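You operate a simulated robot arm through the tools that you are given. There is no shell and no other tool. Be economical: measure what you need, move in short steps, check, and stop when the job is done.

The job below is to be done with a simulated two-armed robot. You get a single attempt, and the scene is never put back.

JOB
Tape the blue-marked seam blue and the red-marked seam white.
Fine: blue tape from the blue roller, white from the white one; mark to mark; both rollers go back where they stood. All else on the wing and the padded table stays as it is. Set down upright: blue roller, white roller. A coat counts when it lies all over at full strength: go over it till it gets no stronger.

The check looks at the end state, three seconds after you hand in, the way a careful person would. Anything else that was tipped, shoved, dropped, spilled or broken makes it a failure.

ROBOT AND FRAMES
Two 7-joint arms with two-finger parallel grippers on one trunk that stands fixed in place. Base frame: the origin is at the foot of the trunk, x ahead of it, y to its left, z up; the work surface is at about z = 1.052. Lengths are in m, angles in rad, forces in N, time in s.
The left shoulder is at [0.071, 0.156, 1.355], the right one opposite. Payload 3.91 kg a hand.
The TCP of each hand is the grasp point between the finger pads, 0.03 m short of the fingertips. In the tool frame z runs along the fingers and y along their closing line. The gripper opens to 0.11 m. The fingers are 0.02 m wide and 0.01 m thick; the gripper's body (0.048 by 0.112 m) begins 0.055 m behind the TCP.
Orientation is told as [roll, pitch, yaw] about the base's x, y, z axes, in that order, counted from this pose: with the fingers straight down and closing along the base's y, the tool's x points along the base's -x, its y along +y and its z along -z.

CONTROLS
- The arms move only by the tool move_arm. It takes "left_motion", "right_motion" or both (then of equal length, played together; a hand with none holds still); each is text: rows parted by semicolons, each of 7 numbers parted by spaces: the closure, from 0 (fully open) to 1 (shut), then the shift along the base's x, y, z in units of 40 mm (1.0 is 40 mm), then the turn, a rotation vector about the base's x, y, z in units of 4 degrees (1.0 is 4 degrees). In form: grip dx dy dz wx wy wz; .... A call has 1 to 8 rows; each row shifts and turns the commanded pose from where the row before left it. A call with a number of a shift or a turn outside -1 to 1 is refused whole. A row lasts 0.2 s, in which the tool goes at most 0.05 m and 0.15 rad; a call with a longer step from one row to the next is refused whole, and so is a gripper value outside its range. A pose out of reach is approached as far as the arm can. The call stops where the force on the tool passes 40 N (or 10 N more than at its start, if that is more) or the arm is blocked; 0.2 s more then pass. Each finger travels about 0.108 m/s and halts on what it meets, pressing with about 35 N; the grip force reading is that of the motor and also rises with nothing between the fingers. The clock runs only during rows and for 0.2 s after the last one: add rows that do not move to give the fingers time. The reply holds the time, the measured pose of the TCP, the force on the tool along the base axes, the opening and the grip force, in the units named above and with some noise, with the torque about the TCP (base axes, N m) and any sound that the robot's microphone picked up, and new pictures: "pictures" is both (left out), scene, wrist or none (wrist: the cameras of the hands that moved).
- Cameras (640 x 400 px; columns grow to the right, rows downward): "scene" is now at [0.1088, 0.0746, 1.6003]; the picture's right is [0.79, -0.62, -0.00], its down [-0.25, -0.31, -0.92] and it looks along [0.57, 0.72, -0.40] (base axes); focal length 250 px, centre (320, 200). "left" rides on the left gripper at [0.073, -0.017, -0.103] in its tool frame; the picture's right is [0.23, 0.97, 0.00], its down [-0.76, 0.18, -0.62] and it looks along [-0.61, 0.14, 0.78] (tool axes); focal length 222 px, centre (320, 200). "right" rides on the right gripper at [0.073, 0.017, -0.103] in its tool frame; the picture's right is [-0.23, 0.97, 0.00], its down [-0.76, -0.18, -0.62] and it looks along [-0.61, -0.14, 0.78] (tool axes); focal length 222 px, centre (320, 200). There is no depth. A picture from a camera that has moved, and an enlarged one, comes with that camera's place and axes in the base frame and with its lens.
- slide_trunk(by): slides the trunk up (or, below 0, down) by that many m; the arms and the scene camera ride with it, the base frame stays. It gives what a move gives, with no picture.
- pan_tilt(pan, tilt): turns the head with the scene camera to pan (to the left, within 1.501 rad either way) and tilt (down, from -0.506 to 1.204), counted from straight ahead of the robot. It gives what a move gives, and a new picture of the scene camera.
- enlarge(camera, box): a new picture of the part [left, top, right, bottom] of that camera's present view, enlarged. It takes no simulated time.
- finish_job(): hands the job in; it is judged then, once.

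Work in short steps. Places have to be worked out from the pictures, the camera data and where the tool is seen: move nearer, look again, correct. Check each grasp and each placing, and mend what went wrong. You have 120 turns and 200 pictures in all, those below and enlarged ones among them. Open the grippers and draw the arms clear of the work before you hand the job in, unless the task says otherwise; then end with one line.

The tools are called after "Request:" by a JSON object that holds its "name" and its "arguments". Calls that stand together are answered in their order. move_arm: Moves the arms, as the interface text tells. Its arguments: {"type":"object","properties":{"left_motion":{"type":"string"},"right_motion":{"type":"string"},"pictures":{"type":"string","enum":["both","scene","wrist","none"]}},"required":[]} The other tools are called the same way: slide_trunk (by) slides the trunk up or down; pan_tilt (pan, tilt) turns the head that bears the scene camera; enlarge (camera, box) takes an enlarged picture of a part of a camera's view; finish_job () hands the job in.

At the start:

```text
clock: 0.0
left_ee_pos: [0.5395, 0.7082, 1.4373]
left_ee_rot: [-0.001, 0.001, 0.003]
left_wrist_force: [-0.1, -0.6, -0.5]
left_moment: [0.03, 0.01, 0.03]
left_width: 0.1099
left_finger_force: 0.1
right_ee_pos: [0.8872, 0.1741, 1.4254]
right_ee_rot: [0.0, 0.001, -0.001]
right_wrist_force: [0.2, 0.3, -0.5]
right_moment: [0.01, -0.03, -0.02]
right_width: 0.1102
right_finger_force: 0.1
trunk travel left (down, up): [-0.8, 0.14]
head pan, tilt: [0.902, 0.408]
```

scene: 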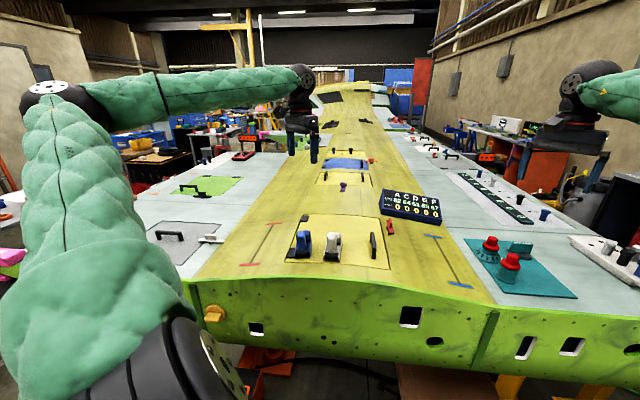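
right: 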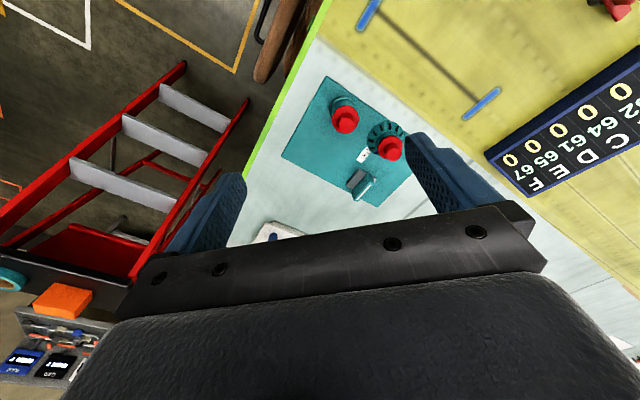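
left: 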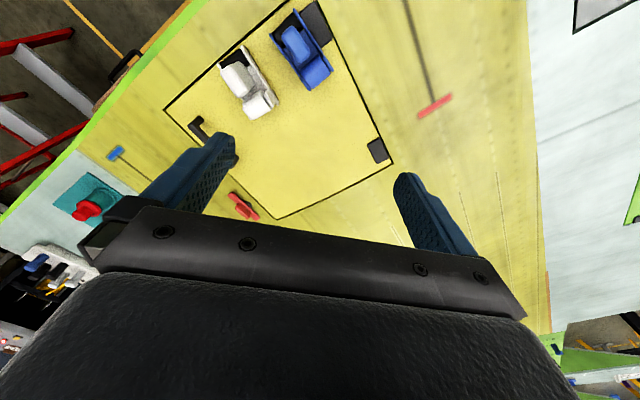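

I see two seams (red marks left, blue marks right) and blue and white rollers between. I enlarge to measure.

Request:
{"name": "enlarge", "arguments": {"camera": "scene", "box": [220, 190, 400, 300]}}

Request:
{"name": "enlarge", "arguments": {"camera": "scene", "box": [380, 190, 560, 300]}}

Request:
{"name": "enlarge", "arguments": {"camera": "left", "box": [160, 0, 480, 200]}}

```text
3.56 times, centred on (310, 245) of scene
camera zoom: at [0.1088, 0.0746, 1.6003], right [0.79, -0.62, 0.0], down [-0.25, -0.31, -0.92], along [0.57, 0.72, -0.4], focal length 890 px, centre (356, 40)
```

zoom: 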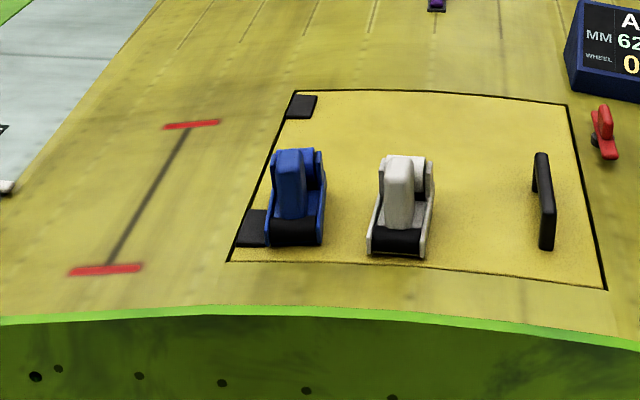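

```text
3.56 times, centred on (470, 245) of scene
camera zoom: at [0.1088, 0.0746, 1.6003], right [0.79, -0.62, 0.0], down [-0.25, -0.31, -0.92], along [0.57, 0.72, -0.4], focal length 890 px, centre (-213, 40)
```

zoom: 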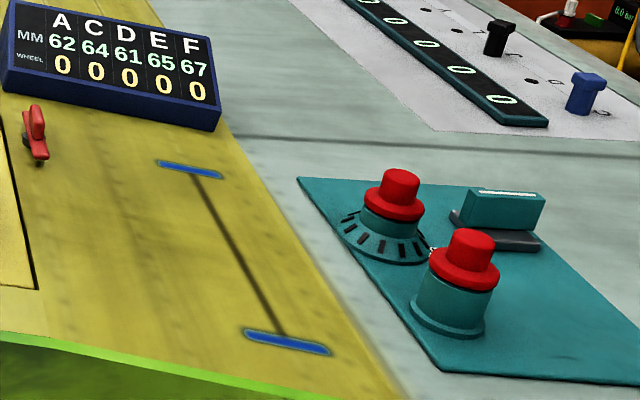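

```text
2.00 times, centred on (320, 100) of left
camera zoom: at [0.4652, 0.6918, 1.5389], right [-0.23, 0.97, 0.0], down [0.76, 0.18, 0.62], along [0.61, 0.14, -0.78], focal length 444 px, centre (320, 400)
```

zoom: 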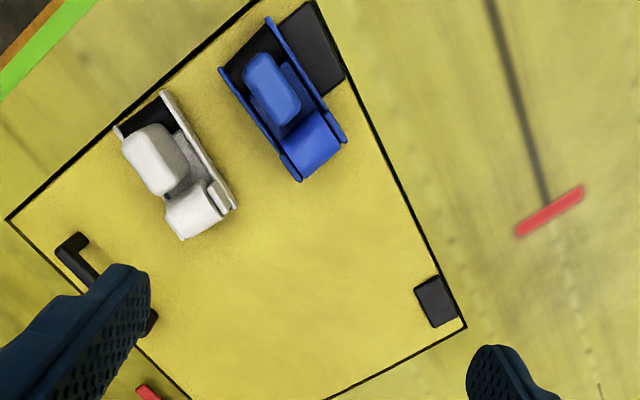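

The seams run about 45° in the base frame. I swing the left hand back and yaw it to look at the rollers along their own axis.

Request:
{"name": "move_arm", "arguments": {"left_motion": "0 -0.25 -0.45 -0.2 0 0 1;0 -0.25 -0.45 -0.2 0 0 1;0 -0.25 -0.45 -0.2 0 0 1;0 -0.25 -0.45 -0.2 0 0 1;0 -0.25 -0.45 -0.2 0 0 1;0 -0.25 -0.45 -0.2 0 0 1;0 -0.25 -0.45 -0.2 0 0 1;0 -0.25 -0.45 -0.2 0 0 1", "pictures": "none"}}

Request:
{"name": "move_arm", "arguments": {"left_motion": "0 -0.25 -0.45 -0.4 0 0 1;0 -0.25 -0.45 -0.4 0 0 1;0 -0.25 -0.45 -0.4 0 0 1;0 0 0 -0.4 0 0 0;0 0 0 0 0 0 0", "pictures": "both"}}

```text
clock: 1.8
left_ee_pos: [0.4588, 0.563, 1.3732]
left_ee_rot: [0.002, -0.002, 0.561]
left_wrist_force: [0.1, 0.0, 0.1]
left_moment: [0.04, -0.05, -0.02]
left_width: 0.1099
left_finger_force: 0.0
right_ee_pos: [0.8871, 0.1724, 1.4257]
right_ee_rot: [0.0, 0.0, 0.0]
right_wrist_force: [-0.3, -0.2, 0.3]
right_moment: [0.02, 0.0, 0.03]
right_width: 0.11
right_finger_force: 0.1
trunk travel left (down, up): [-0.8, 0.14]
head pan, tilt: [0.902, 0.408]
```

```text
clock: 3.0
left_ee_pos: [0.4295, 0.5095, 1.3099]
left_ee_rot: [0.004, -0.001, 0.77]
left_wrist_force: [-1.1, -0.1, 0.1]
left_moment: [-0.01, -0.01, 0.0]
left_width: 0.1099
left_finger_force: 0.1
right_ee_pos: [0.886, 0.1729, 1.4243]
right_ee_rot: [0.0, 0.0, -0.001]
right_wrist_force: [-0.6, -0.3, 0.7]
right_moment: [-0.04, 0.02, -0.01]
right_width: 0.11
right_finger_force: 0.1
trunk travel left (down, up): [-0.8, 0.14]
head pan, tilt: [0.902, 0.408]
camera scene: at [0.1086, 0.0744, 1.6003], right [0.79, -0.62, 0.0], down [-0.25, -0.31, -0.92], along [0.57, 0.72, -0.4], focal length 250 px, centre (320, 200)
camera left: at [0.3883, 0.4475, 1.412], right [-0.84, 0.54, 0.0], down [0.42, 0.66, 0.62], along [0.34, 0.53, -0.78], focal length 222 px, centre (320, 200)
```

scene: 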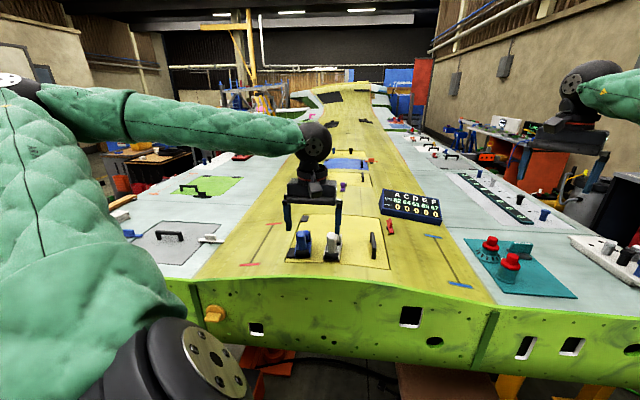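
left: 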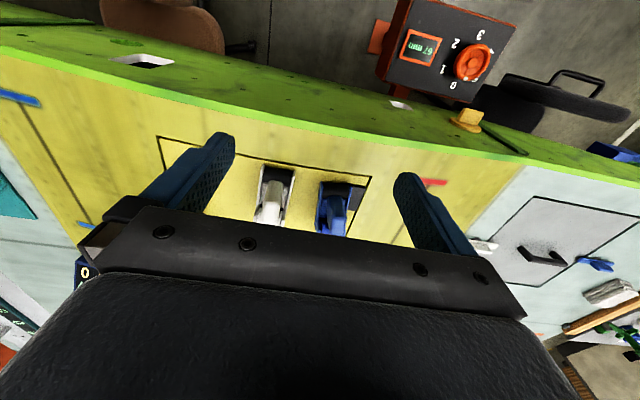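

Rollers sit at about (0.50,0.68) and (0.575,0.60). I move forward for a closer view from above.

Request:
{"name": "move_arm", "arguments": {"left_motion": "0 0.4 0.5 0 0 0 0;0 0.4 0.5 0 0 0 0;0 0.4 0.5 0 0 0 0;0 0.4 0.5 0 0 0 0;0 0 0 0 0 0 0", "pictures": "wrist"}}

Request:
{"name": "enlarge", "arguments": {"camera": "left", "box": [200, 0, 440, 150]}}

```text
clock: 4.2
left_ee_pos: [0.4948, 0.5893, 1.3098]
left_ee_rot: [0.002, -0.002, 0.771]
left_wrist_force: [-0.8, 0.8, 0.2]
left_moment: [0.02, 0.0, 0.0]
left_width: 0.1102
left_finger_force: 0.0
right_ee_pos: [0.8859, 0.1731, 1.4262]
right_ee_rot: [0.002, 0.0, 0.002]
right_wrist_force: [0.1, -0.3, 0.3]
right_moment: [0.01, -0.01, 0.0]
right_width: 0.1099
right_finger_force: 0.0
trunk travel left (down, up): [-0.8, 0.14]
head pan, tilt: [0.902, 0.408]
camera left: at [0.453, 0.5276, 1.4119], right [-0.84, 0.54, 0.0], down [0.42, 0.66, 0.62], along [0.34, 0.53, -0.78], focal length 222 px, centre (320, 200)
```

left: 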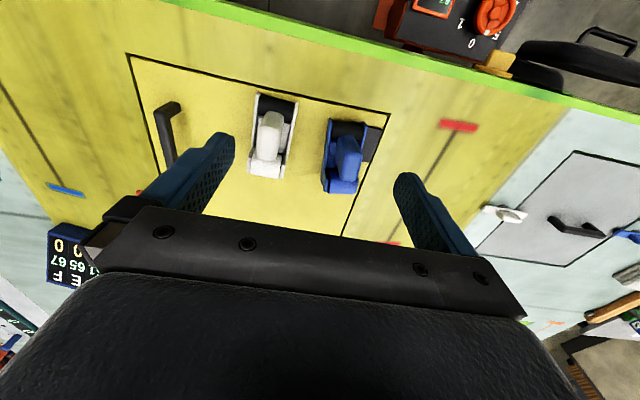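

```text
2.67 times, centred on (320, 75) of left
camera zoom: at [0.453, 0.5276, 1.4119], right [-0.84, 0.54, 0.0], down [0.42, 0.66, 0.62], along [0.34, 0.53, -0.78], focal length 592 px, centre (320, 533)
```

zoom: 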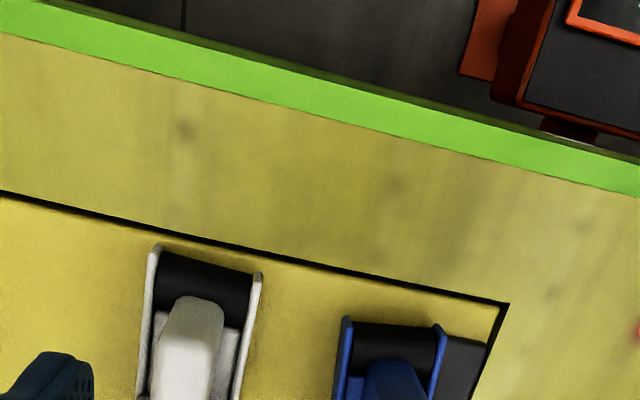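

I enlarge on the two rollers in the hand view, and in the scene view, to triangulate handles.

Request:
{"name": "enlarge", "arguments": {"camera": "left", "box": [230, 80, 390, 205]}}

Request:
{"name": "enlarge", "arguments": {"camera": "scene", "box": [280, 215, 360, 270]}}

```text
3.20 times, centred on (310, 142) of left
camera zoom: at [0.453, 0.5276, 1.4119], right [-0.84, 0.54, 0.0], down [0.42, 0.66, 0.62], along [0.34, 0.53, -0.78], focal length 711 px, centre (352, 384)
```

zoom: 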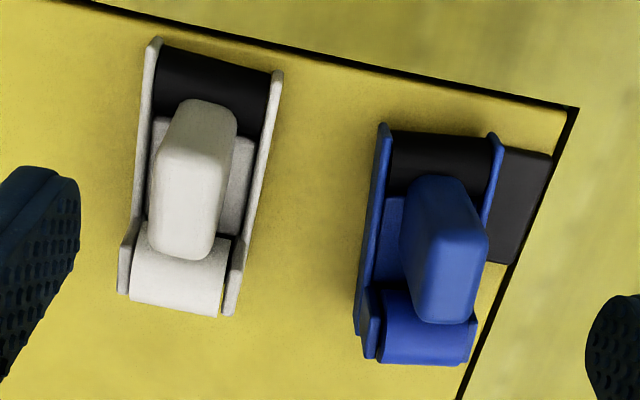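

```text
7.27 times, centred on (320, 242) of scene
camera zoom: at [0.1081, 0.0741, 1.6004], right [0.79, -0.62, 0.0], down [-0.25, -0.31, -0.92], along [0.57, 0.72, -0.4], focal length 1820 px, centre (320, -109)
```

zoom: 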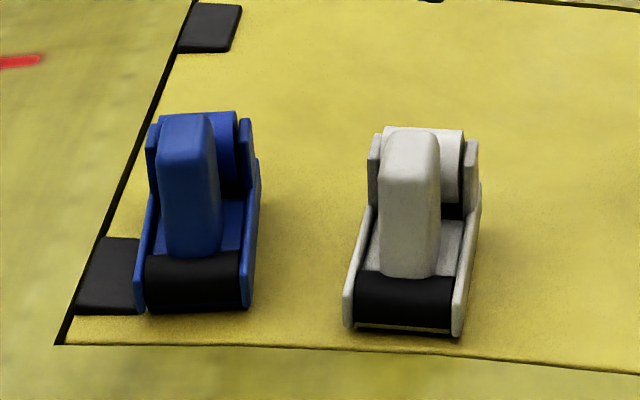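

Triangulation puts the white handle top at about (0.562,0.587,1.187), yaw ≈40°, and the blue at (0.496,0.657,1.187), yaw ≈56°. The wing is convex with its crest between the rollers. I move above the white handle to check alignment.

Request:
{"name": "move_arm", "arguments": {"left_motion": "0.25 0.84 -0.03 -0.5 0 0 -0.5;0.25 0.84 -0.03 -0.5 0 0 -0.5;0.25 0 0 -0.5 0 0 0;0.25 0 0 0 0 0 0", "pictures": "both"}}

Request:
{"name": "enlarge", "arguments": {"camera": "scene", "box": [280, 195, 380, 265]}}

```text
clock: 5.2
left_ee_pos: [0.5615, 0.5887, 1.2502]
left_ee_rot: [0.003, 0.0, 0.701]
left_wrist_force: [0.7, -0.5, -0.6]
left_moment: [-0.01, 0.0, -0.01]
left_width: 0.0824
left_finger_force: 0.1
right_ee_pos: [0.8868, 0.1734, 1.4241]
right_ee_rot: [-0.001, 0.002, -0.001]
right_wrist_force: [-0.1, -0.2, 0.1]
right_moment: [-0.02, 0.03, 0.02]
right_width: 0.1101
right_finger_force: 0.1
trunk travel left (down, up): [-0.8, 0.14]
head pan, tilt: [0.902, 0.408]
camera scene: at [0.1097, 0.0747, 1.6002], right [0.79, -0.62, 0.0], down [-0.25, -0.31, -0.92], along [0.57, 0.72, -0.4], focal length 250 px, centre (320, 200)
camera left: at [0.5161, 0.5288, 1.3517], right [-0.8, 0.6, 0.0], down [0.47, 0.63, 0.62], along [0.37, 0.5, -0.78], focal length 222 px, centre (320, 200)
```

scene: 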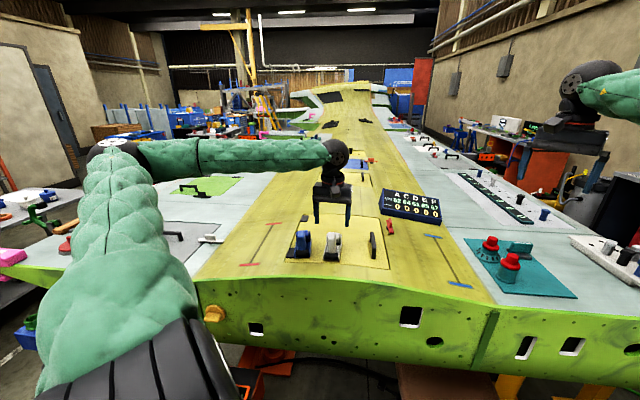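
left: 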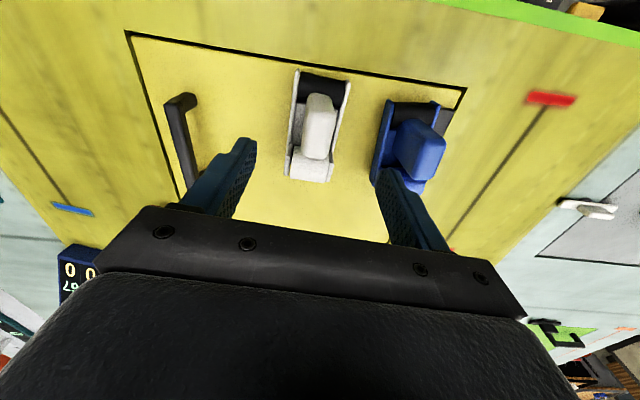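

```text
5.71 times, centred on (330, 230) of scene
camera zoom: at [0.1097, 0.0747, 1.6002], right [0.79, -0.62, 0.0], down [-0.25, -0.31, -0.92], along [0.57, 0.72, -0.4], focal length 1430 px, centre (263, 29)
```

zoom: 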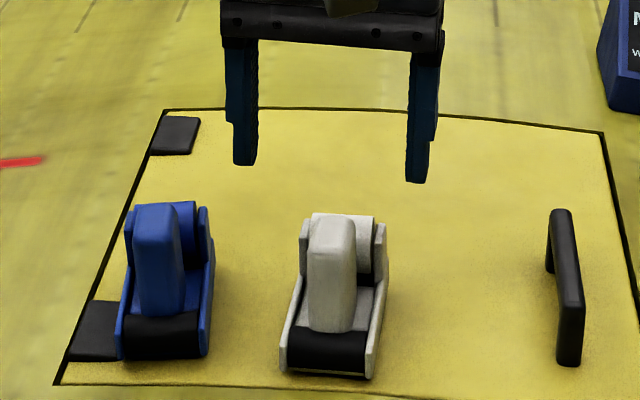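

The handle is centred under the open fingers. I descend to about z=1.168 and look before closing.

Request:
{"name": "move_arm", "arguments": {"left_motion": "0.25 0 0 -0.7 0 0 0;0.25 0 0 -0.7 0 0 0;0.25 0 0 -0.6 0 0 0;0.25 0 0 0 0 0 0", "pictures": "wrist"}}

Request:
{"name": "enlarge", "arguments": {"camera": "scene", "box": [280, 195, 380, 265]}}

```text
clock: 6.2
left_ee_pos: [0.5604, 0.5883, 1.1691]
left_ee_rot: [0.0, -0.001, 0.7]
left_wrist_force: [0.2, -0.2, -0.5]
left_moment: [-0.01, 0.01, 0.01]
left_width: 0.0827
left_finger_force: 0.0
right_ee_pos: [0.8867, 0.173, 1.424]
right_ee_rot: [0.001, 0.001, -0.001]
right_wrist_force: [0.5, 0.4, 0.2]
right_moment: [-0.01, -0.02, -0.03]
right_width: 0.1101
right_finger_force: 0.1
trunk travel left (down, up): [-0.8, 0.14]
head pan, tilt: [0.902, 0.408]
camera left: at [0.5148, 0.529, 1.2708], right [-0.8, 0.6, 0.0], down [0.47, 0.63, 0.62], along [0.37, 0.5, -0.78], focal length 222 px, centre (320, 200)
```

left: 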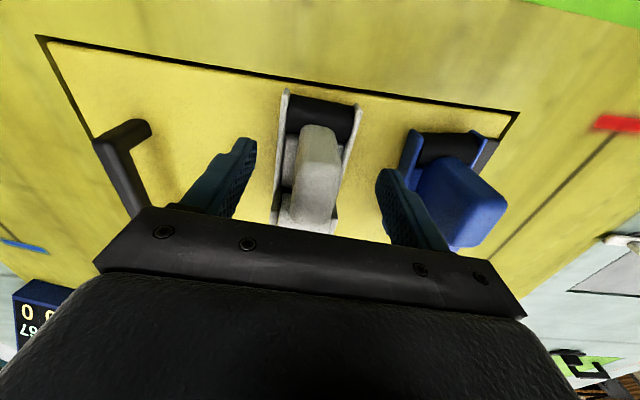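

```text
5.71 times, centred on (330, 230) of scene
camera zoom: at [0.1085, 0.0743, 1.6004], right [0.79, -0.62, 0.0], down [-0.25, -0.31, -0.92], along [0.57, 0.72, -0.4], focal length 1430 px, centre (263, 29)
```

zoom: 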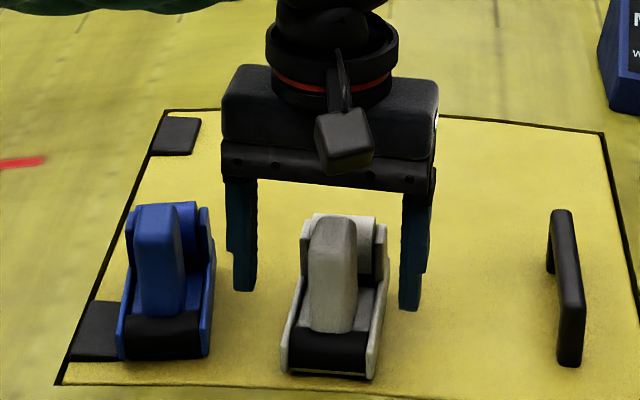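

Alignment is good, so I close on the white handle.

Request:
{"name": "move_arm", "arguments": {"left_motion": "0.6 0 0 0 0 0 0;0.8 0 0 0 0 0 0;1 0 0 0 0 0 0;1 0 0 0 0 0 0", "pictures": "wrist"}}

```text
clock: 7.2
left_ee_pos: [0.5607, 0.5878, 1.1684]
left_ee_rot: [0.001, -0.001, 0.699]
left_wrist_force: [-0.3, -0.8, 0.1]
left_moment: [0.01, -0.06, -0.01]
left_width: 0.0237
left_finger_force: 35.1
right_ee_pos: [0.8853, 0.1739, 1.4251]
right_ee_rot: [0.0, 0.002, 0.0]
right_wrist_force: [0.6, -0.7, -0.6]
right_moment: [0.02, -0.01, 0.01]
right_width: 0.1101
right_finger_force: 0.1
trunk travel left (down, up): [-0.8, 0.14]
head pan, tilt: [0.902, 0.408]
camera left: at [0.515, 0.5293, 1.2708], right [-0.8, 0.6, 0.0], down [0.47, 0.63, 0.62], along [0.37, 0.5, -0.78], focal length 222 px, centre (320, 200)
```

left: 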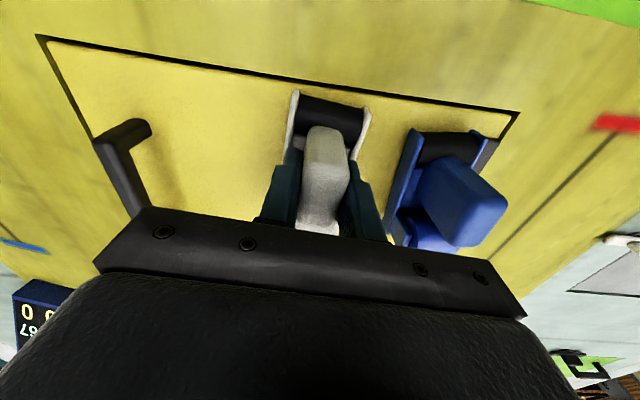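

The white roller is held (width 23.7 mm). I lift it and carry it over the near red mark, leaning with the wing's slope.

Request:
{"name": "move_arm", "arguments": {"left_motion": "1 0 0 0.5 0 0 0;1 0 0 0.8 0 0 0;1 0 0 0.9 0 0 0;1 0 0 0.3 0 0 0;1 0 0 0 0 0 0", "pictures": "wrist"}}

Request:
{"name": "move_arm", "arguments": {"left_motion": "1 -0.7 0.7 0 -0.3 -0.3 0.2;1 -0.7 0.7 0 -0.3 -0.3 0.2;1 -0.7 0.7 0 -0.3 -0.3 0.2;1 -0.7 0.7 0 -0.3 -0.3 0.2;1 -0.7 0.7 0 -0.3 -0.3 0.2;1 -0.7 0.7 0 -0.3 -0.3 0.2;1 -0.7 0.5 0 -0.1 -0.1 0;1 0 0 0 0 0 0", "pictures": "both"}}

```text
clock: 8.4
left_ee_pos: [0.5596, 0.5883, 1.2693]
left_ee_rot: [0.002, -0.001, 0.702]
left_wrist_force: [0.0, -0.1, -1.9]
left_moment: [0.0, -0.02, -0.02]
left_width: 0.0239
left_finger_force: 34.9
right_ee_pos: [0.8868, 0.174, 1.4239]
right_ee_rot: [-0.001, 0.002, 0.0]
right_wrist_force: [-0.5, 0.1, -0.3]
right_moment: [0.02, -0.01, 0.0]
right_width: 0.1099
right_finger_force: 0.1
trunk travel left (down, up): [-0.8, 0.14]
head pan, tilt: [0.902, 0.408]
camera left: at [0.5147, 0.5291, 1.3704], right [-0.8, 0.6, 0.0], down [0.47, 0.63, 0.62], along [0.37, 0.5, -0.78], focal length 222 px, centre (320, 200)
```

left: 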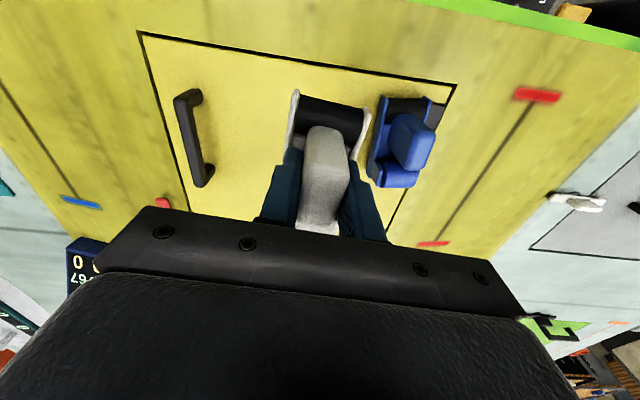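

```text
clock: 10.2
left_ee_pos: [0.3643, 0.7777, 1.27]
left_ee_rot: [-0.187, -0.008, 0.787]
left_wrist_force: [-0.1, 0.1, -2.2]
left_moment: [-0.06, 0.04, 0.0]
left_width: 0.0236
left_finger_force: 35.5
right_ee_pos: [0.8878, 0.174, 1.4236]
right_ee_rot: [0.0, 0.0, 0.003]
right_wrist_force: [0.2, 0.5, -0.1]
right_moment: [0.01, 0.04, -0.05]
right_width: 0.1101
right_finger_force: 0.0
trunk travel left (down, up): [-0.8, 0.14]
head pan, tilt: [0.902, 0.408]
camera scene: at [0.1094, 0.0744, 1.6003], right [0.79, -0.62, 0.0], down [-0.25, -0.31, -0.92], along [0.57, 0.72, -0.4], focal length 250 px, centre (320, 200)
camera left: at [0.3093, 0.7276, 1.3723], right [-0.84, 0.52, -0.18], down [0.33, 0.74, 0.59], along [0.44, 0.43, -0.79], focal length 222 px, centre (320, 200)
```

scene: 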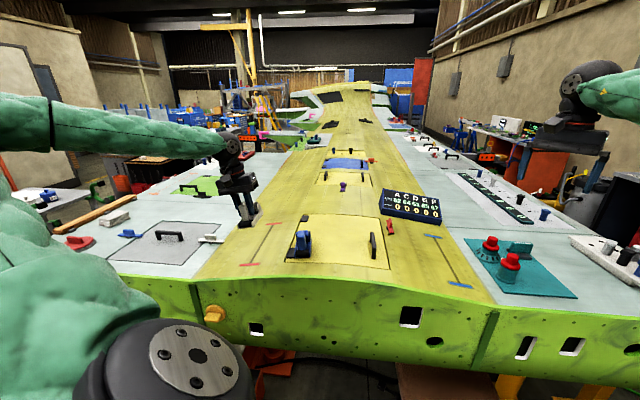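
left: 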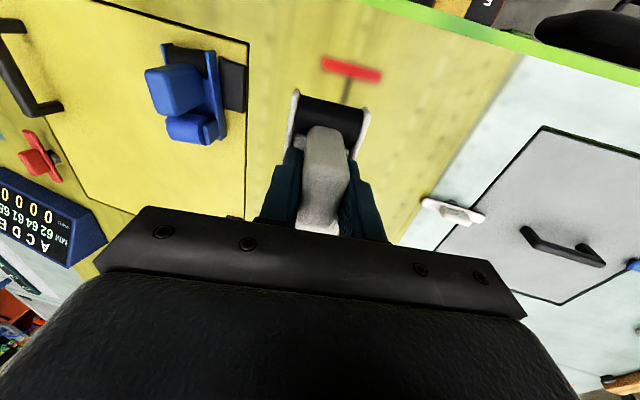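

Yaw and mark alignment look right. Before touching, I do a dry run at height toward the far red mark to test reach.

Request:
{"name": "move_arm", "arguments": {"left_motion": "1 0 0 -0.9 0 0 0;1 0 0 -0.9 0 0 0;1 0.8 0.8 0 0 0 0;1 0.8 0.8 0 0 0 0;1 0.8 0.8 0 0 0 0;1 0.8 0.8 0 0 0 0;1 0.8 0.8 0 0 0 0;1 0.6 0.6 0 0 0 0", "pictures": "wrist"}}

Request:
{"name": "enlarge", "arguments": {"camera": "left", "box": [260, 40, 440, 150]}}

```text
clock: 12.0
left_ee_pos: [0.5475, 0.9621, 1.1929]
left_ee_rot: [-0.184, -0.008, 0.788]
left_wrist_force: [-0.2, -0.1, -1.9]
left_moment: [-0.02, 0.01, -0.02]
left_width: 0.0236
left_finger_force: 35.1
right_ee_pos: [0.8873, 0.1753, 1.4232]
right_ee_rot: [-0.001, 0.002, 0.003]
right_wrist_force: [0.0, -0.8, -0.5]
right_moment: [0.0, -0.01, 0.03]
right_width: 0.11
right_finger_force: 0.1
trunk travel left (down, up): [-0.8, 0.14]
head pan, tilt: [0.902, 0.408]
camera left: at [0.4931, 0.9122, 1.2951], right [-0.84, 0.52, -0.18], down [0.33, 0.74, 0.58], along [0.44, 0.43, -0.79], focal length 222 px, centre (320, 200)
```

left: 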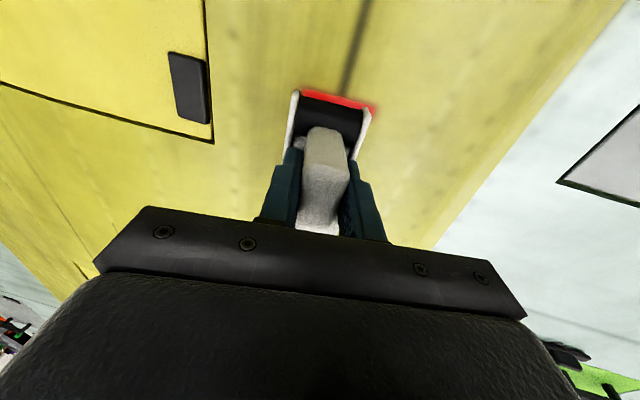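

```text
3.56 times, centred on (350, 95) of left
camera zoom: at [0.4931, 0.9122, 1.2951], right [-0.84, 0.52, -0.18], down [0.33, 0.74, 0.58], along [0.44, 0.43, -0.79], focal length 790 px, centre (213, 573)
```

zoom: 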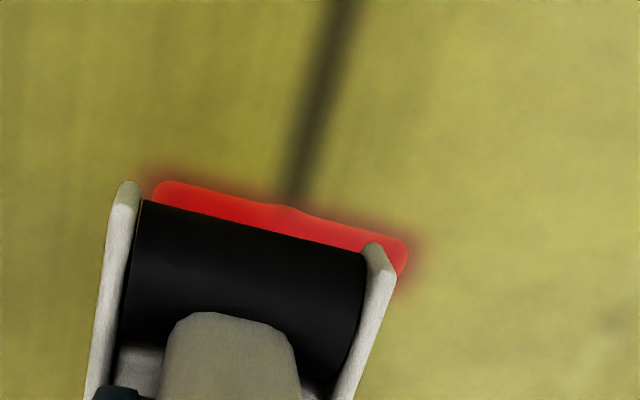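

Reach is fine; projected contact lies on the seam line, and the far mark needs 15 mm further. I return to the near mark and lower to just above contact.

Request:
{"name": "move_arm", "arguments": {"left_motion": "1 -0.9 -0.9 0 0 0 0;1 -0.9 -0.9 0 0 0 0;1 -0.9 -0.9 0 0 0 0;1 -0.9 -0.9 0 0 0 0;1 -1 -1 -0.4 0 0 0;1 0 0 -0.7 0 0 0;1 0 0 0 0 0 0", "pictures": "wrist"}}

Request:
{"name": "enlarge", "arguments": {"camera": "left", "box": [260, 40, 440, 150]}}

Request:
{"name": "enlarge", "arguments": {"camera": "scene", "box": [210, 180, 310, 280]}}

```text
refused: row 1 steps farther than a row can; nothing moved
```

```text
3.56 times, centred on (350, 95) of left
camera zoom: at [0.4931, 0.9122, 1.2951], right [-0.84, 0.52, -0.18], down [0.33, 0.74, 0.58], along [0.44, 0.43, -0.79], focal length 790 px, centre (213, 573)
```

zoom: 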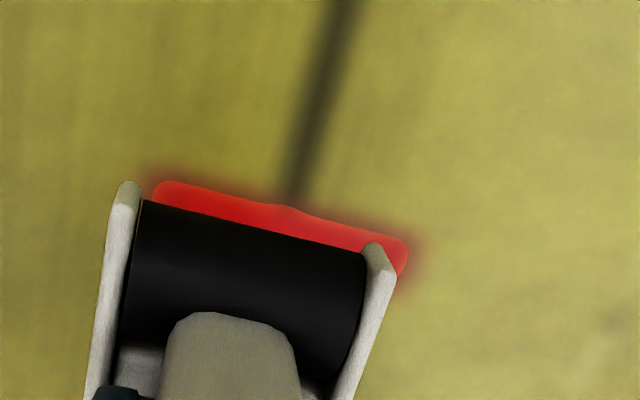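

```text
4.00 times, centred on (260, 230) of scene
camera zoom: at [0.1102, 0.0761, 1.6001], right [0.79, -0.62, 0.0], down [-0.25, -0.31, -0.92], along [0.57, 0.72, -0.4], focal length 1001 px, centre (560, 80)
```

zoom: 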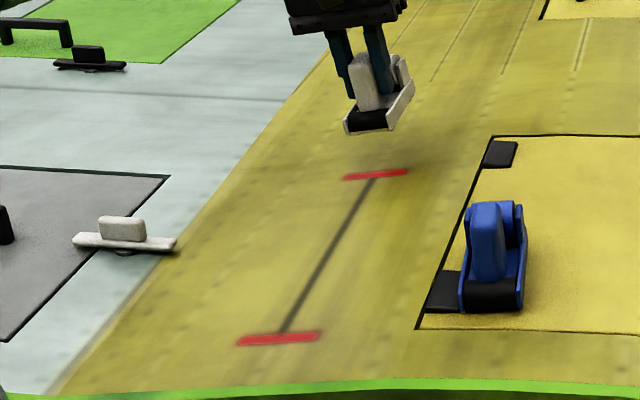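

The step was too long; I repeat with shorter rows.

Request:
{"name": "move_arm", "arguments": {"left_motion": "1 -0.77 -0.77 0 0 0 0;1 -0.77 -0.77 0 0 0 0;1 -0.77 -0.77 0 0 0 0;1 -0.77 -0.77 0 0 0 0;1 -0.77 -0.77 0 0 0 0;1 -0.75 -0.75 0 0 0 0;1 0 0 -0.95 0 0 0;1 0 0 0 0 0 0", "pictures": "wrist"}}

Request:
{"name": "enlarge", "arguments": {"camera": "left", "box": [260, 40, 440, 150]}}

Request:
{"name": "enlarge", "arguments": {"camera": "scene", "box": [210, 180, 310, 280]}}

```text
clock: 13.8
left_ee_pos: [0.3647, 0.7755, 1.1571]
left_ee_rot: [-0.186, -0.008, 0.785]
left_wrist_force: [0.3, 0.0, -0.8]
left_moment: [-0.05, 0.05, -0.01]
left_width: 0.0238
left_finger_force: 35.0
right_ee_pos: [0.8862, 0.1738, 1.4238]
right_ee_rot: [0.0, -0.001, 0.002]
right_wrist_force: [0.3, 0.4, -0.1]
right_moment: [-0.01, 0.02, 0.03]
right_width: 0.1102
right_finger_force: 0.0
trunk travel left (down, up): [-0.8, 0.14]
head pan, tilt: [0.902, 0.408]
camera left: at [0.3095, 0.7263, 1.2595], right [-0.84, 0.52, -0.18], down [0.33, 0.74, 0.59], along [0.44, 0.43, -0.79], focal length 222 px, centre (320, 200)
```

left: 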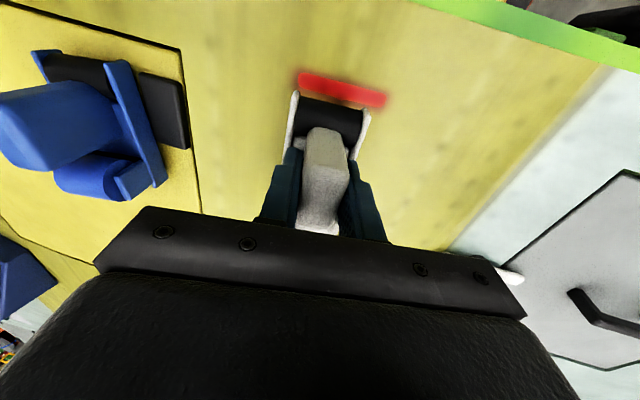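

```text
3.56 times, centred on (350, 95) of left
camera zoom: at [0.3095, 0.7263, 1.2595], right [-0.84, 0.52, -0.18], down [0.33, 0.74, 0.59], along [0.44, 0.43, -0.79], focal length 790 px, centre (213, 573)
```

zoom: 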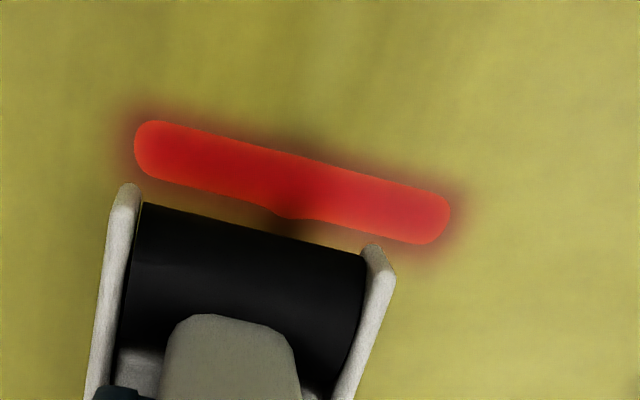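

```text
4.00 times, centred on (260, 230) of scene
camera zoom: at [0.1084, 0.0749, 1.6003], right [0.79, -0.62, 0.0], down [-0.25, -0.31, -0.92], along [0.57, 0.72, -0.4], focal length 1001 px, centre (560, 80)
```

zoom: 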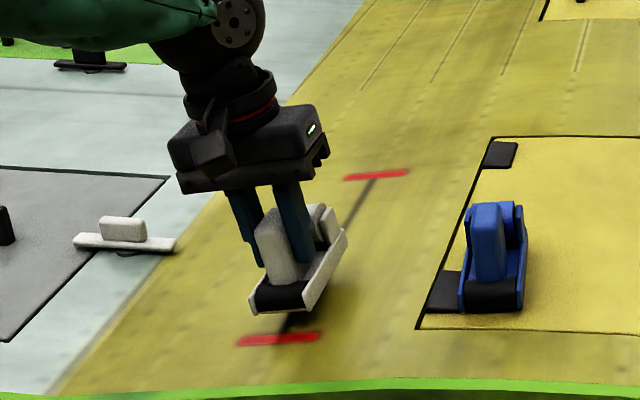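

Contact is projected right onto the mark, about 3 mm short laterally. I shift that and lower gently, watching force.

Request:
{"name": "move_arm", "arguments": {"left_motion": "1 -0.05 0.05 -0.15 0 0 0;1 0 0 -0.1 0 0 0;1 0 0 -0.05 0 0 0;1 0 0 0 0 0 0", "pictures": "none"}}

```text
clock: 14.8
left_ee_pos: [0.3632, 0.779, 1.1458]
left_ee_rot: [-0.186, -0.007, 0.785]
left_wrist_force: [0.0, -0.6, -2.2]
left_moment: [-0.02, 0.01, -0.05]
left_width: 0.024
left_finger_force: 35.3
right_ee_pos: [0.8859, 0.1743, 1.4243]
right_ee_rot: [0.0, 0.002, 0.0]
right_wrist_force: [-0.8, -0.1, -0.1]
right_moment: [-0.01, -0.03, -0.01]
right_width: 0.11
right_finger_force: 0.0
trunk travel left (down, up): [-0.8, 0.14]
head pan, tilt: [0.902, 0.408]
```

No contact yet; I continue in 2 mm steps.

Request:
{"name": "move_arm", "arguments": {"left_motion": "1 0 0 -0.05 0 0 0;1 0 0 -0.05 0 0 0;1 0 0 -0.05 0 0 0;1 0 0 0 0 0 0", "pictures": "none"}}

Request:
{"name": "move_arm", "arguments": {"left_motion": "1 0 0 -0.05 0 0 0;1 0 0 0 0 0 0", "pictures": "none"}}

```text
clock: 15.8
left_ee_pos: [0.3618, 0.7778, 1.1413]
left_ee_rot: [-0.186, -0.008, 0.786]
left_wrist_force: [0.7, -0.1, -1.2]
left_moment: [-0.03, 0.02, 0.02]
left_width: 0.0239
left_finger_force: 35.2
right_ee_pos: [0.8874, 0.1728, 1.4245]
right_ee_rot: [0.0, 0.001, 0.001]
right_wrist_force: [0.6, 0.5, -0.1]
right_moment: [0.0, 0.03, 0.01]
right_width: 0.1101
right_finger_force: 0.1
trunk travel left (down, up): [-0.8, 0.14]
head pan, tilt: [0.902, 0.408]
```

```text
clock: 16.4
left_ee_pos: [0.3623, 0.7763, 1.1403]
left_ee_rot: [-0.186, -0.012, 0.785]
left_wrist_force: [0.4, 2.7, 10.2]
left_moment: [-0.06, 0.4, -0.09]
left_width: 0.0238
left_finger_force: 35.3
right_ee_pos: [0.8854, 0.1732, 1.4241]
right_ee_rot: [-0.001, 0.0, 0.0]
right_wrist_force: [-0.6, 0.3, 0.0]
right_moment: [0.0, 0.0, 0.0]
right_width: 0.1101
right_finger_force: 0.1
trunk travel left (down, up): [-0.8, 0.14]
head pan, tilt: [0.902, 0.408]
```

Contact at ~12 N; the torque puts it about 21 mm to the +n edge, so I'm leaning too much. I lift slightly, reduce the lean by 4° and touch again.

Request:
{"name": "move_arm", "arguments": {"left_motion": "1 0 0 0.15 0 0 0;1 0.075 -0.075 0 0.707 0.707 0;1 0 0 -0.1 0 0 0;1 0 0 -0.05 0 0 0;1 0 0 0 0 0 0", "pictures": "none"}}

```text
clock: 17.6
left_ee_pos: [0.3643, 0.775, 1.1406]
left_ee_rot: [-0.116, -0.01, 0.786]
left_wrist_force: [2.9, 4.8, 21.0]
left_moment: [-0.88, -0.07, 0.06]
left_width: 0.0239
left_finger_force: 35.4
right_ee_pos: [0.8864, 0.1731, 1.4269]
right_ee_rot: [0.0, -0.001, 0.0]
right_wrist_force: [0.3, -0.2, 0.2]
right_moment: [0.0, -0.01, 0.01]
right_width: 0.11
right_finger_force: 0.0
trunk travel left (down, up): [-0.8, 0.14]
head pan, tilt: [0.902, 0.408]
```

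Now contact is at the opposite edge, so the slope lies in between (~0.15 rad). I set half-way.

Request:
{"name": "move_arm", "arguments": {"left_motion": "1 0 0 0.15 0 0 0;1 -0.035 0.035 0 -0.354 -0.354 0;1 0 0 -0.1 0 0 0;1 0 0 -0.05 0 0 0;1 0 0 0 0 0 0", "pictures": "none"}}

```text
clock: 18.8
left_ee_pos: [0.3632, 0.7765, 1.1402]
left_ee_rot: [-0.151, -0.01, 0.785]
left_wrist_force: [-0.6, 2.8, 10.0]
left_moment: [-0.43, 0.05, 0.0]
left_width: 0.0238
left_finger_force: 34.8
right_ee_pos: [0.8856, 0.174, 1.4259]
right_ee_rot: [0.001, 0.002, -0.001]
right_wrist_force: [0.1, -0.1, 0.8]
right_moment: [0.04, -0.01, 0.0]
right_width: 0.11
right_finger_force: 0.0
trunk travel left (down, up): [-0.8, 0.14]
head pan, tilt: [0.902, 0.408]
```

Still the -n edge; one more degree of lean.

Request:
{"name": "move_arm", "arguments": {"left_motion": "1 0 0 0.1 0 0 0;1 -0.018 0.018 0 -0.177 -0.177 0;1 0 0 -0.1 0 0 0;1 0 0 0 0 0 0", "pictures": "none"}}

```text
clock: 19.8
left_ee_pos: [0.3627, 0.7778, 1.139]
left_ee_rot: [-0.168, -0.009, 0.786]
left_wrist_force: [0.3, 0.4, -0.3]
left_moment: [-0.03, 0.06, 0.02]
left_width: 0.0236
left_finger_force: 34.5
right_ee_pos: [0.886, 0.1743, 1.4245]
right_ee_rot: [0.001, -0.001, 0.001]
right_wrist_force: [-0.8, 0.1, 0.6]
right_moment: [0.0, 0.02, 0.01]
right_width: 0.1099
right_finger_force: 0.0
trunk travel left (down, up): [-0.8, 0.14]
head pan, tilt: [0.902, 0.408]
```

Request:
{"name": "move_arm", "arguments": {"left_motion": "1 0 0 -0.05 0 0 0;1 0 0 0 0 0 0", "pictures": "wrist"}}

Request:
{"name": "enlarge", "arguments": {"camera": "left", "box": [260, 40, 440, 150]}}

```text
clock: 20.4
left_ee_pos: [0.3627, 0.776, 1.1392]
left_ee_rot: [-0.169, -0.01, 0.786]
left_wrist_force: [0.7, 5.5, 18.7]
left_moment: [0.09, 0.71, -0.17]
left_width: 0.0236
left_finger_force: 35.3
right_ee_pos: [0.8858, 0.1725, 1.4247]
right_ee_rot: [0.0, 0.0, 0.002]
right_wrist_force: [0.5, -0.5, 0.2]
right_moment: [0.01, -0.01, -0.02]
right_width: 0.1103
right_finger_force: 0.0
trunk travel left (down, up): [-0.8, 0.14]
head pan, tilt: [0.902, 0.408]
camera left: at [0.3088, 0.7255, 1.2419], right [-0.84, 0.52, -0.17], down [0.34, 0.73, 0.59], along [0.43, 0.44, -0.79], focal length 222 px, centre (320, 200)
```

left: 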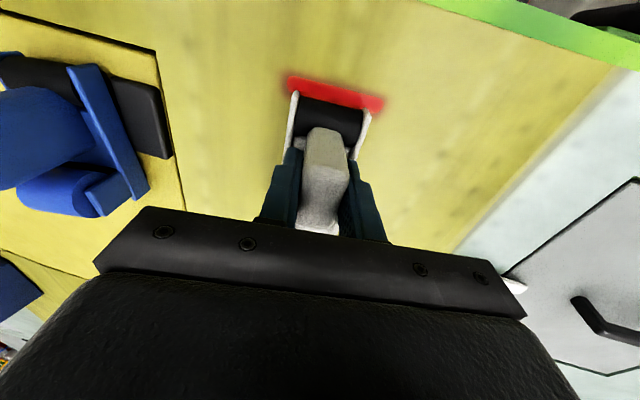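

```text
3.56 times, centred on (350, 95) of left
camera zoom: at [0.3088, 0.7255, 1.2419], right [-0.84, 0.52, -0.17], down [0.34, 0.73, 0.59], along [0.43, 0.44, -0.79], focal length 790 px, centre (213, 573)
```

zoom: 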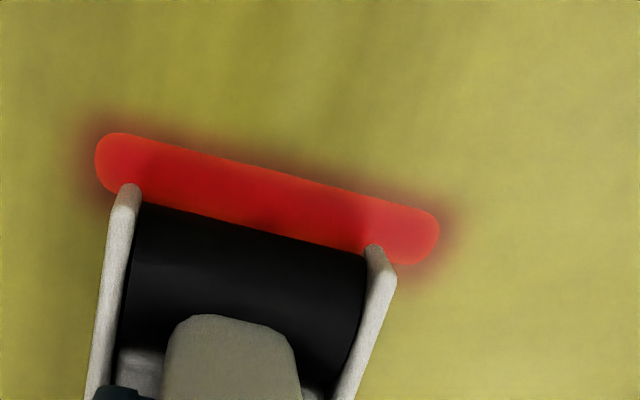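

Now it tips to the +n edge, so ~0.16 rad is the slope. I set that, shift 4 mm in -x to centre on the mark, and touch down.

Request:
{"name": "move_arm", "arguments": {"left_motion": "1 0 0 0.1 0 0 0;1 -0.1 0 0 0.09 0.09 0;1 0 0 -0.1 0 0 0;1 0 0 0 0 0 0", "pictures": "wrist"}}

Request:
{"name": "enlarge", "arguments": {"camera": "left", "box": [260, 40, 440, 150]}}

```text
clock: 21.4
left_ee_pos: [0.3588, 0.7775, 1.1384]
left_ee_rot: [-0.161, -0.01, 0.787]
left_wrist_force: [-0.8, -1.0, 12.3]
left_moment: [-0.7, 0.17, -0.05]
left_width: 0.0238
left_finger_force: 34.9
right_ee_pos: [0.8864, 0.1717, 1.4251]
right_ee_rot: [0.001, -0.001, 0.0]
right_wrist_force: [0.3, -0.1, 0.7]
right_moment: [0.0, -0.02, 0.01]
right_width: 0.1099
right_finger_force: 0.0
trunk travel left (down, up): [-0.8, 0.14]
head pan, tilt: [0.902, 0.408]
camera left: at [0.3058, 0.7251, 1.2415], right [-0.84, 0.52, -0.16], down [0.34, 0.73, 0.59], along [0.42, 0.45, -0.79], focal length 222 px, centre (320, 200)
```

left: 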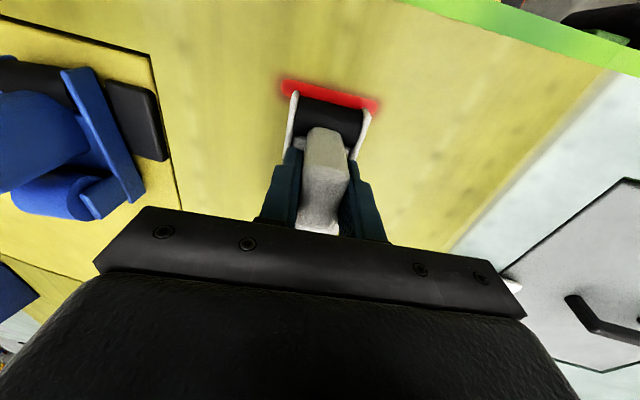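

```text
3.56 times, centred on (350, 95) of left
camera zoom: at [0.3058, 0.7251, 1.2415], right [-0.84, 0.52, -0.16], down [0.34, 0.73, 0.59], along [0.42, 0.45, -0.79], focal length 790 px, centre (213, 573)
```

zoom: 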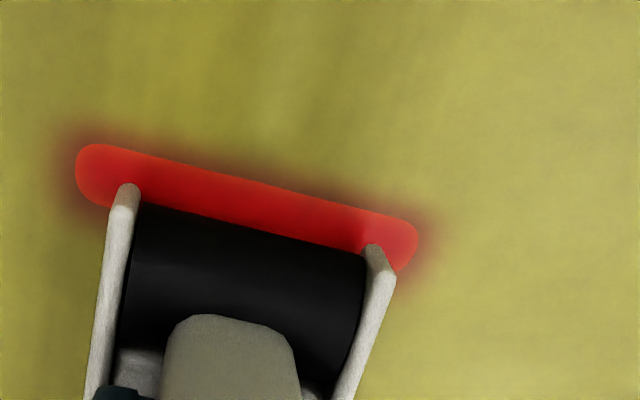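

Contact is now nearly central at ~14 N. I roll 80 mm per axis toward the far mark and look.

Request:
{"name": "move_arm", "arguments": {"left_motion": "1 0.4 0.395 0 0 0 0;1 0.4 0.395 0 0 0 0;1 0.4 0.395 0 0 0 0;1 0.4 0.395 0 0 0 0;1 0.4 0.395 0 0 0 0", "pictures": "wrist"}}

Request:
{"name": "enlarge", "arguments": {"camera": "scene", "box": [210, 180, 310, 280]}}

```text
clock: 22.6
left_ee_pos: [0.4397, 0.8548, 1.1393]
left_ee_rot: [-0.16, -0.012, 0.785]
left_wrist_force: [-0.7, 0.2, 9.8]
left_moment: [0.36, -0.66, 0.04]
left_width: 0.0236
left_finger_force: 35.0
right_ee_pos: [0.8858, 0.1728, 1.4234]
right_ee_rot: [0.0, 0.0, 0.001]
right_wrist_force: [0.1, 0.5, -0.2]
right_moment: [-0.02, 0.02, -0.01]
right_width: 0.1101
right_finger_force: 0.0
trunk travel left (down, up): [-0.8, 0.14]
head pan, tilt: [0.902, 0.408]
camera left: at [0.3855, 0.8046, 1.2411], right [-0.84, 0.52, -0.16], down [0.34, 0.73, 0.59], along [0.42, 0.45, -0.79], focal length 222 px, centre (320, 200)
```

left: 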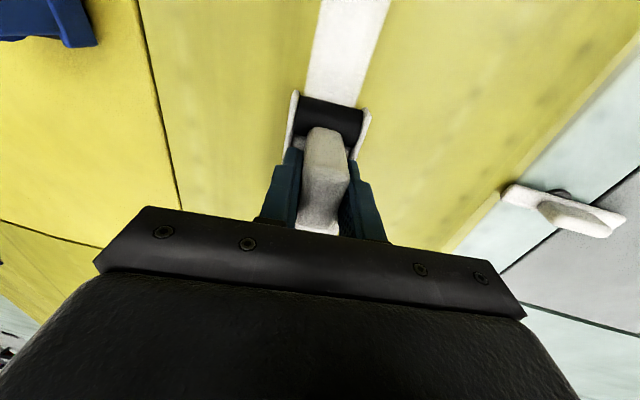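

```text
4.00 times, centred on (260, 230) of scene
camera zoom: at [0.1083, 0.0738, 1.6004], right [0.79, -0.62, 0.0], down [-0.25, -0.31, -0.92], along [0.57, 0.72, -0.4], focal length 1001 px, centre (560, 80)
```

zoom: 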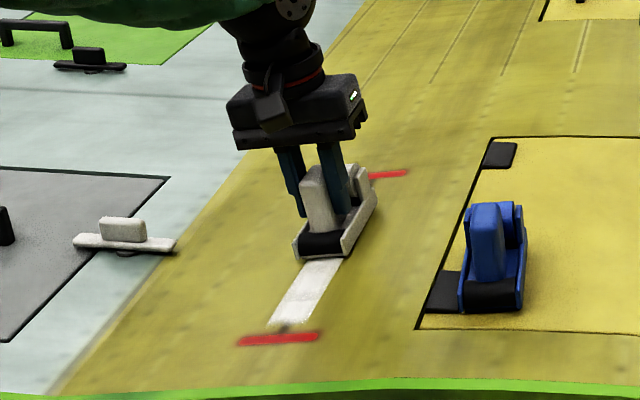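

Tape goes down full width. The torque shows the body's front end is also touching, so I pitch the front up ~3° about the roller and roll on to just short of the far mark.

Request:
{"name": "move_arm", "arguments": {"left_motion": "1 -0.05 -0.05 0.045 0.53 -0.53 0;1 0 0 0 0 0 0", "pictures": "none"}}

Request:
{"name": "move_arm", "arguments": {"left_motion": "1 0.4 0.395 0 0 0 0;1 0.4 0.395 0 0 0 0;1 0.4 0.395 0 0 0 0;1 0.4 0.395 0 0 0 0;1 0.4 0.395 0 0 0 0;1 0.4 0.395 0 0 0 0;1 0 0 0 0 0 0", "pictures": "wrist"}}

Request:
{"name": "enlarge", "arguments": {"camera": "scene", "box": [210, 180, 310, 280]}}

```text
clock: 23.2
left_ee_pos: [0.4361, 0.8533, 1.1392]
left_ee_rot: [-0.159, -0.061, 0.785]
left_wrist_force: [-2.2, 1.6, 12.5]
left_moment: [-0.53, 0.12, -0.09]
left_width: 0.0237
left_finger_force: 35.2
right_ee_pos: [0.8862, 0.173, 1.425]
right_ee_rot: [0.002, 0.0, 0.0]
right_wrist_force: [0.3, 0.8, 0.8]
right_moment: [-0.01, -0.01, -0.01]
right_width: 0.1102
right_finger_force: 0.0
trunk travel left (down, up): [-0.8, 0.14]
head pan, tilt: [0.902, 0.408]
```

```text
clock: 24.8
left_ee_pos: [0.5329, 0.9473, 1.14]
left_ee_rot: [-0.16, -0.062, 0.785]
left_wrist_force: [-1.6, 0.2, 11.1]
left_moment: [-0.52, 0.12, -0.08]
left_width: 0.0235
left_finger_force: 34.9
right_ee_pos: [0.8861, 0.1727, 1.4247]
right_ee_rot: [0.0, -0.001, 0.001]
right_wrist_force: [0.7, 0.1, -0.8]
right_moment: [0.0, -0.01, 0.01]
right_width: 0.1101
right_finger_force: 0.2
trunk travel left (down, up): [-0.8, 0.14]
head pan, tilt: [0.902, 0.408]
camera left: at [0.4754, 0.8934, 1.2386], right [-0.83, 0.53, -0.17], down [0.32, 0.71, 0.63], along [0.45, 0.47, -0.76], focal length 222 px, centre (320, 200)
```

left: 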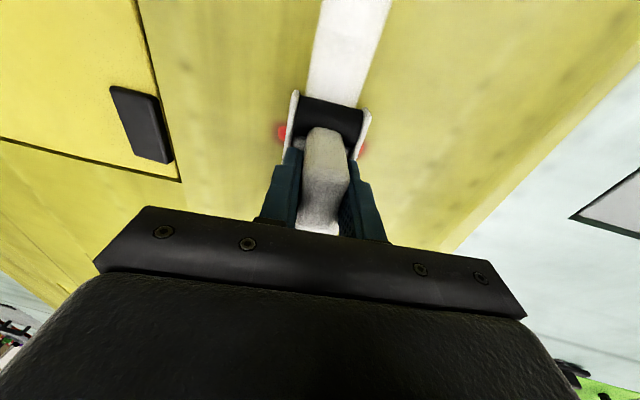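

```text
4.00 times, centred on (260, 230) of scene
camera zoom: at [0.1077, 0.0739, 1.6004], right [0.79, -0.62, 0.0], down [-0.25, -0.31, -0.92], along [0.57, 0.72, -0.4], focal length 1001 px, centre (560, 80)
```

zoom: 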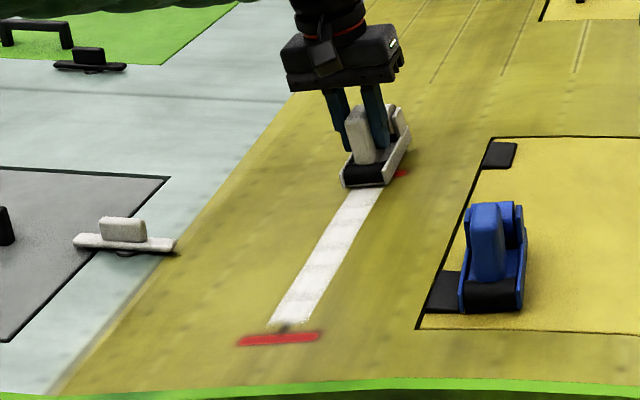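

Far end is near. I advance ~11 mm more, then roll back 100 mm and look at where the tape ends.

Request:
{"name": "move_arm", "arguments": {"left_motion": "1 0.2 0.2 0 0 0 0;1 0 0 0 0 0 0;1 -0.4 -0.395 0 0 0 0;1 -0.4 -0.395 0 0 0 0;1 -0.4 -0.395 0 0 0 0;1 -0.4 -0.395 0 0 0 0;1 -0.4 -0.395 0 0 0 0", "pictures": "none"}}

Request:
{"name": "enlarge", "arguments": {"camera": "scene", "box": [235, 205, 305, 275]}}

```text
clock: 26.4
left_ee_pos: [0.4588, 0.8758, 1.1393]
left_ee_rot: [-0.158, -0.06, 0.786]
left_wrist_force: [-2.2, 3.0, 14.7]
left_moment: [-0.59, 0.18, -0.13]
left_width: 0.0235
left_finger_force: 35.0
right_ee_pos: [0.8855, 0.1716, 1.426]
right_ee_rot: [0.001, 0.002, 0.0]
right_wrist_force: [-0.6, -0.1, -0.1]
right_moment: [0.0, 0.0, 0.0]
right_width: 0.11
right_finger_force: 0.0
trunk travel left (down, up): [-0.8, 0.14]
head pan, tilt: [0.902, 0.408]
```

```text
5.71 times, centred on (270, 240) of scene
camera zoom: at [0.1074, 0.0733, 1.6004], right [0.78, -0.62, 0.0], down [-0.25, -0.31, -0.92], along [0.57, 0.72, -0.4], focal length 1430 px, centre (606, -29)
```

zoom: 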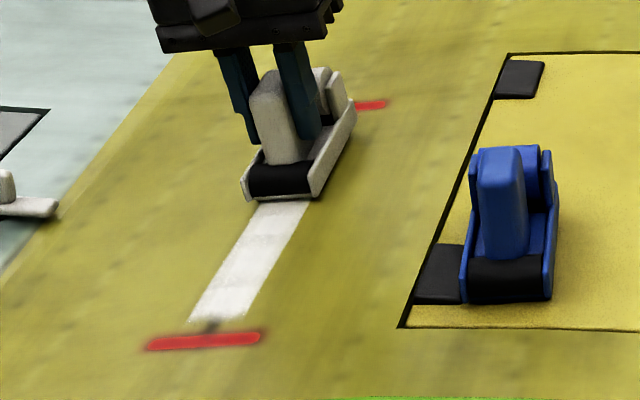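

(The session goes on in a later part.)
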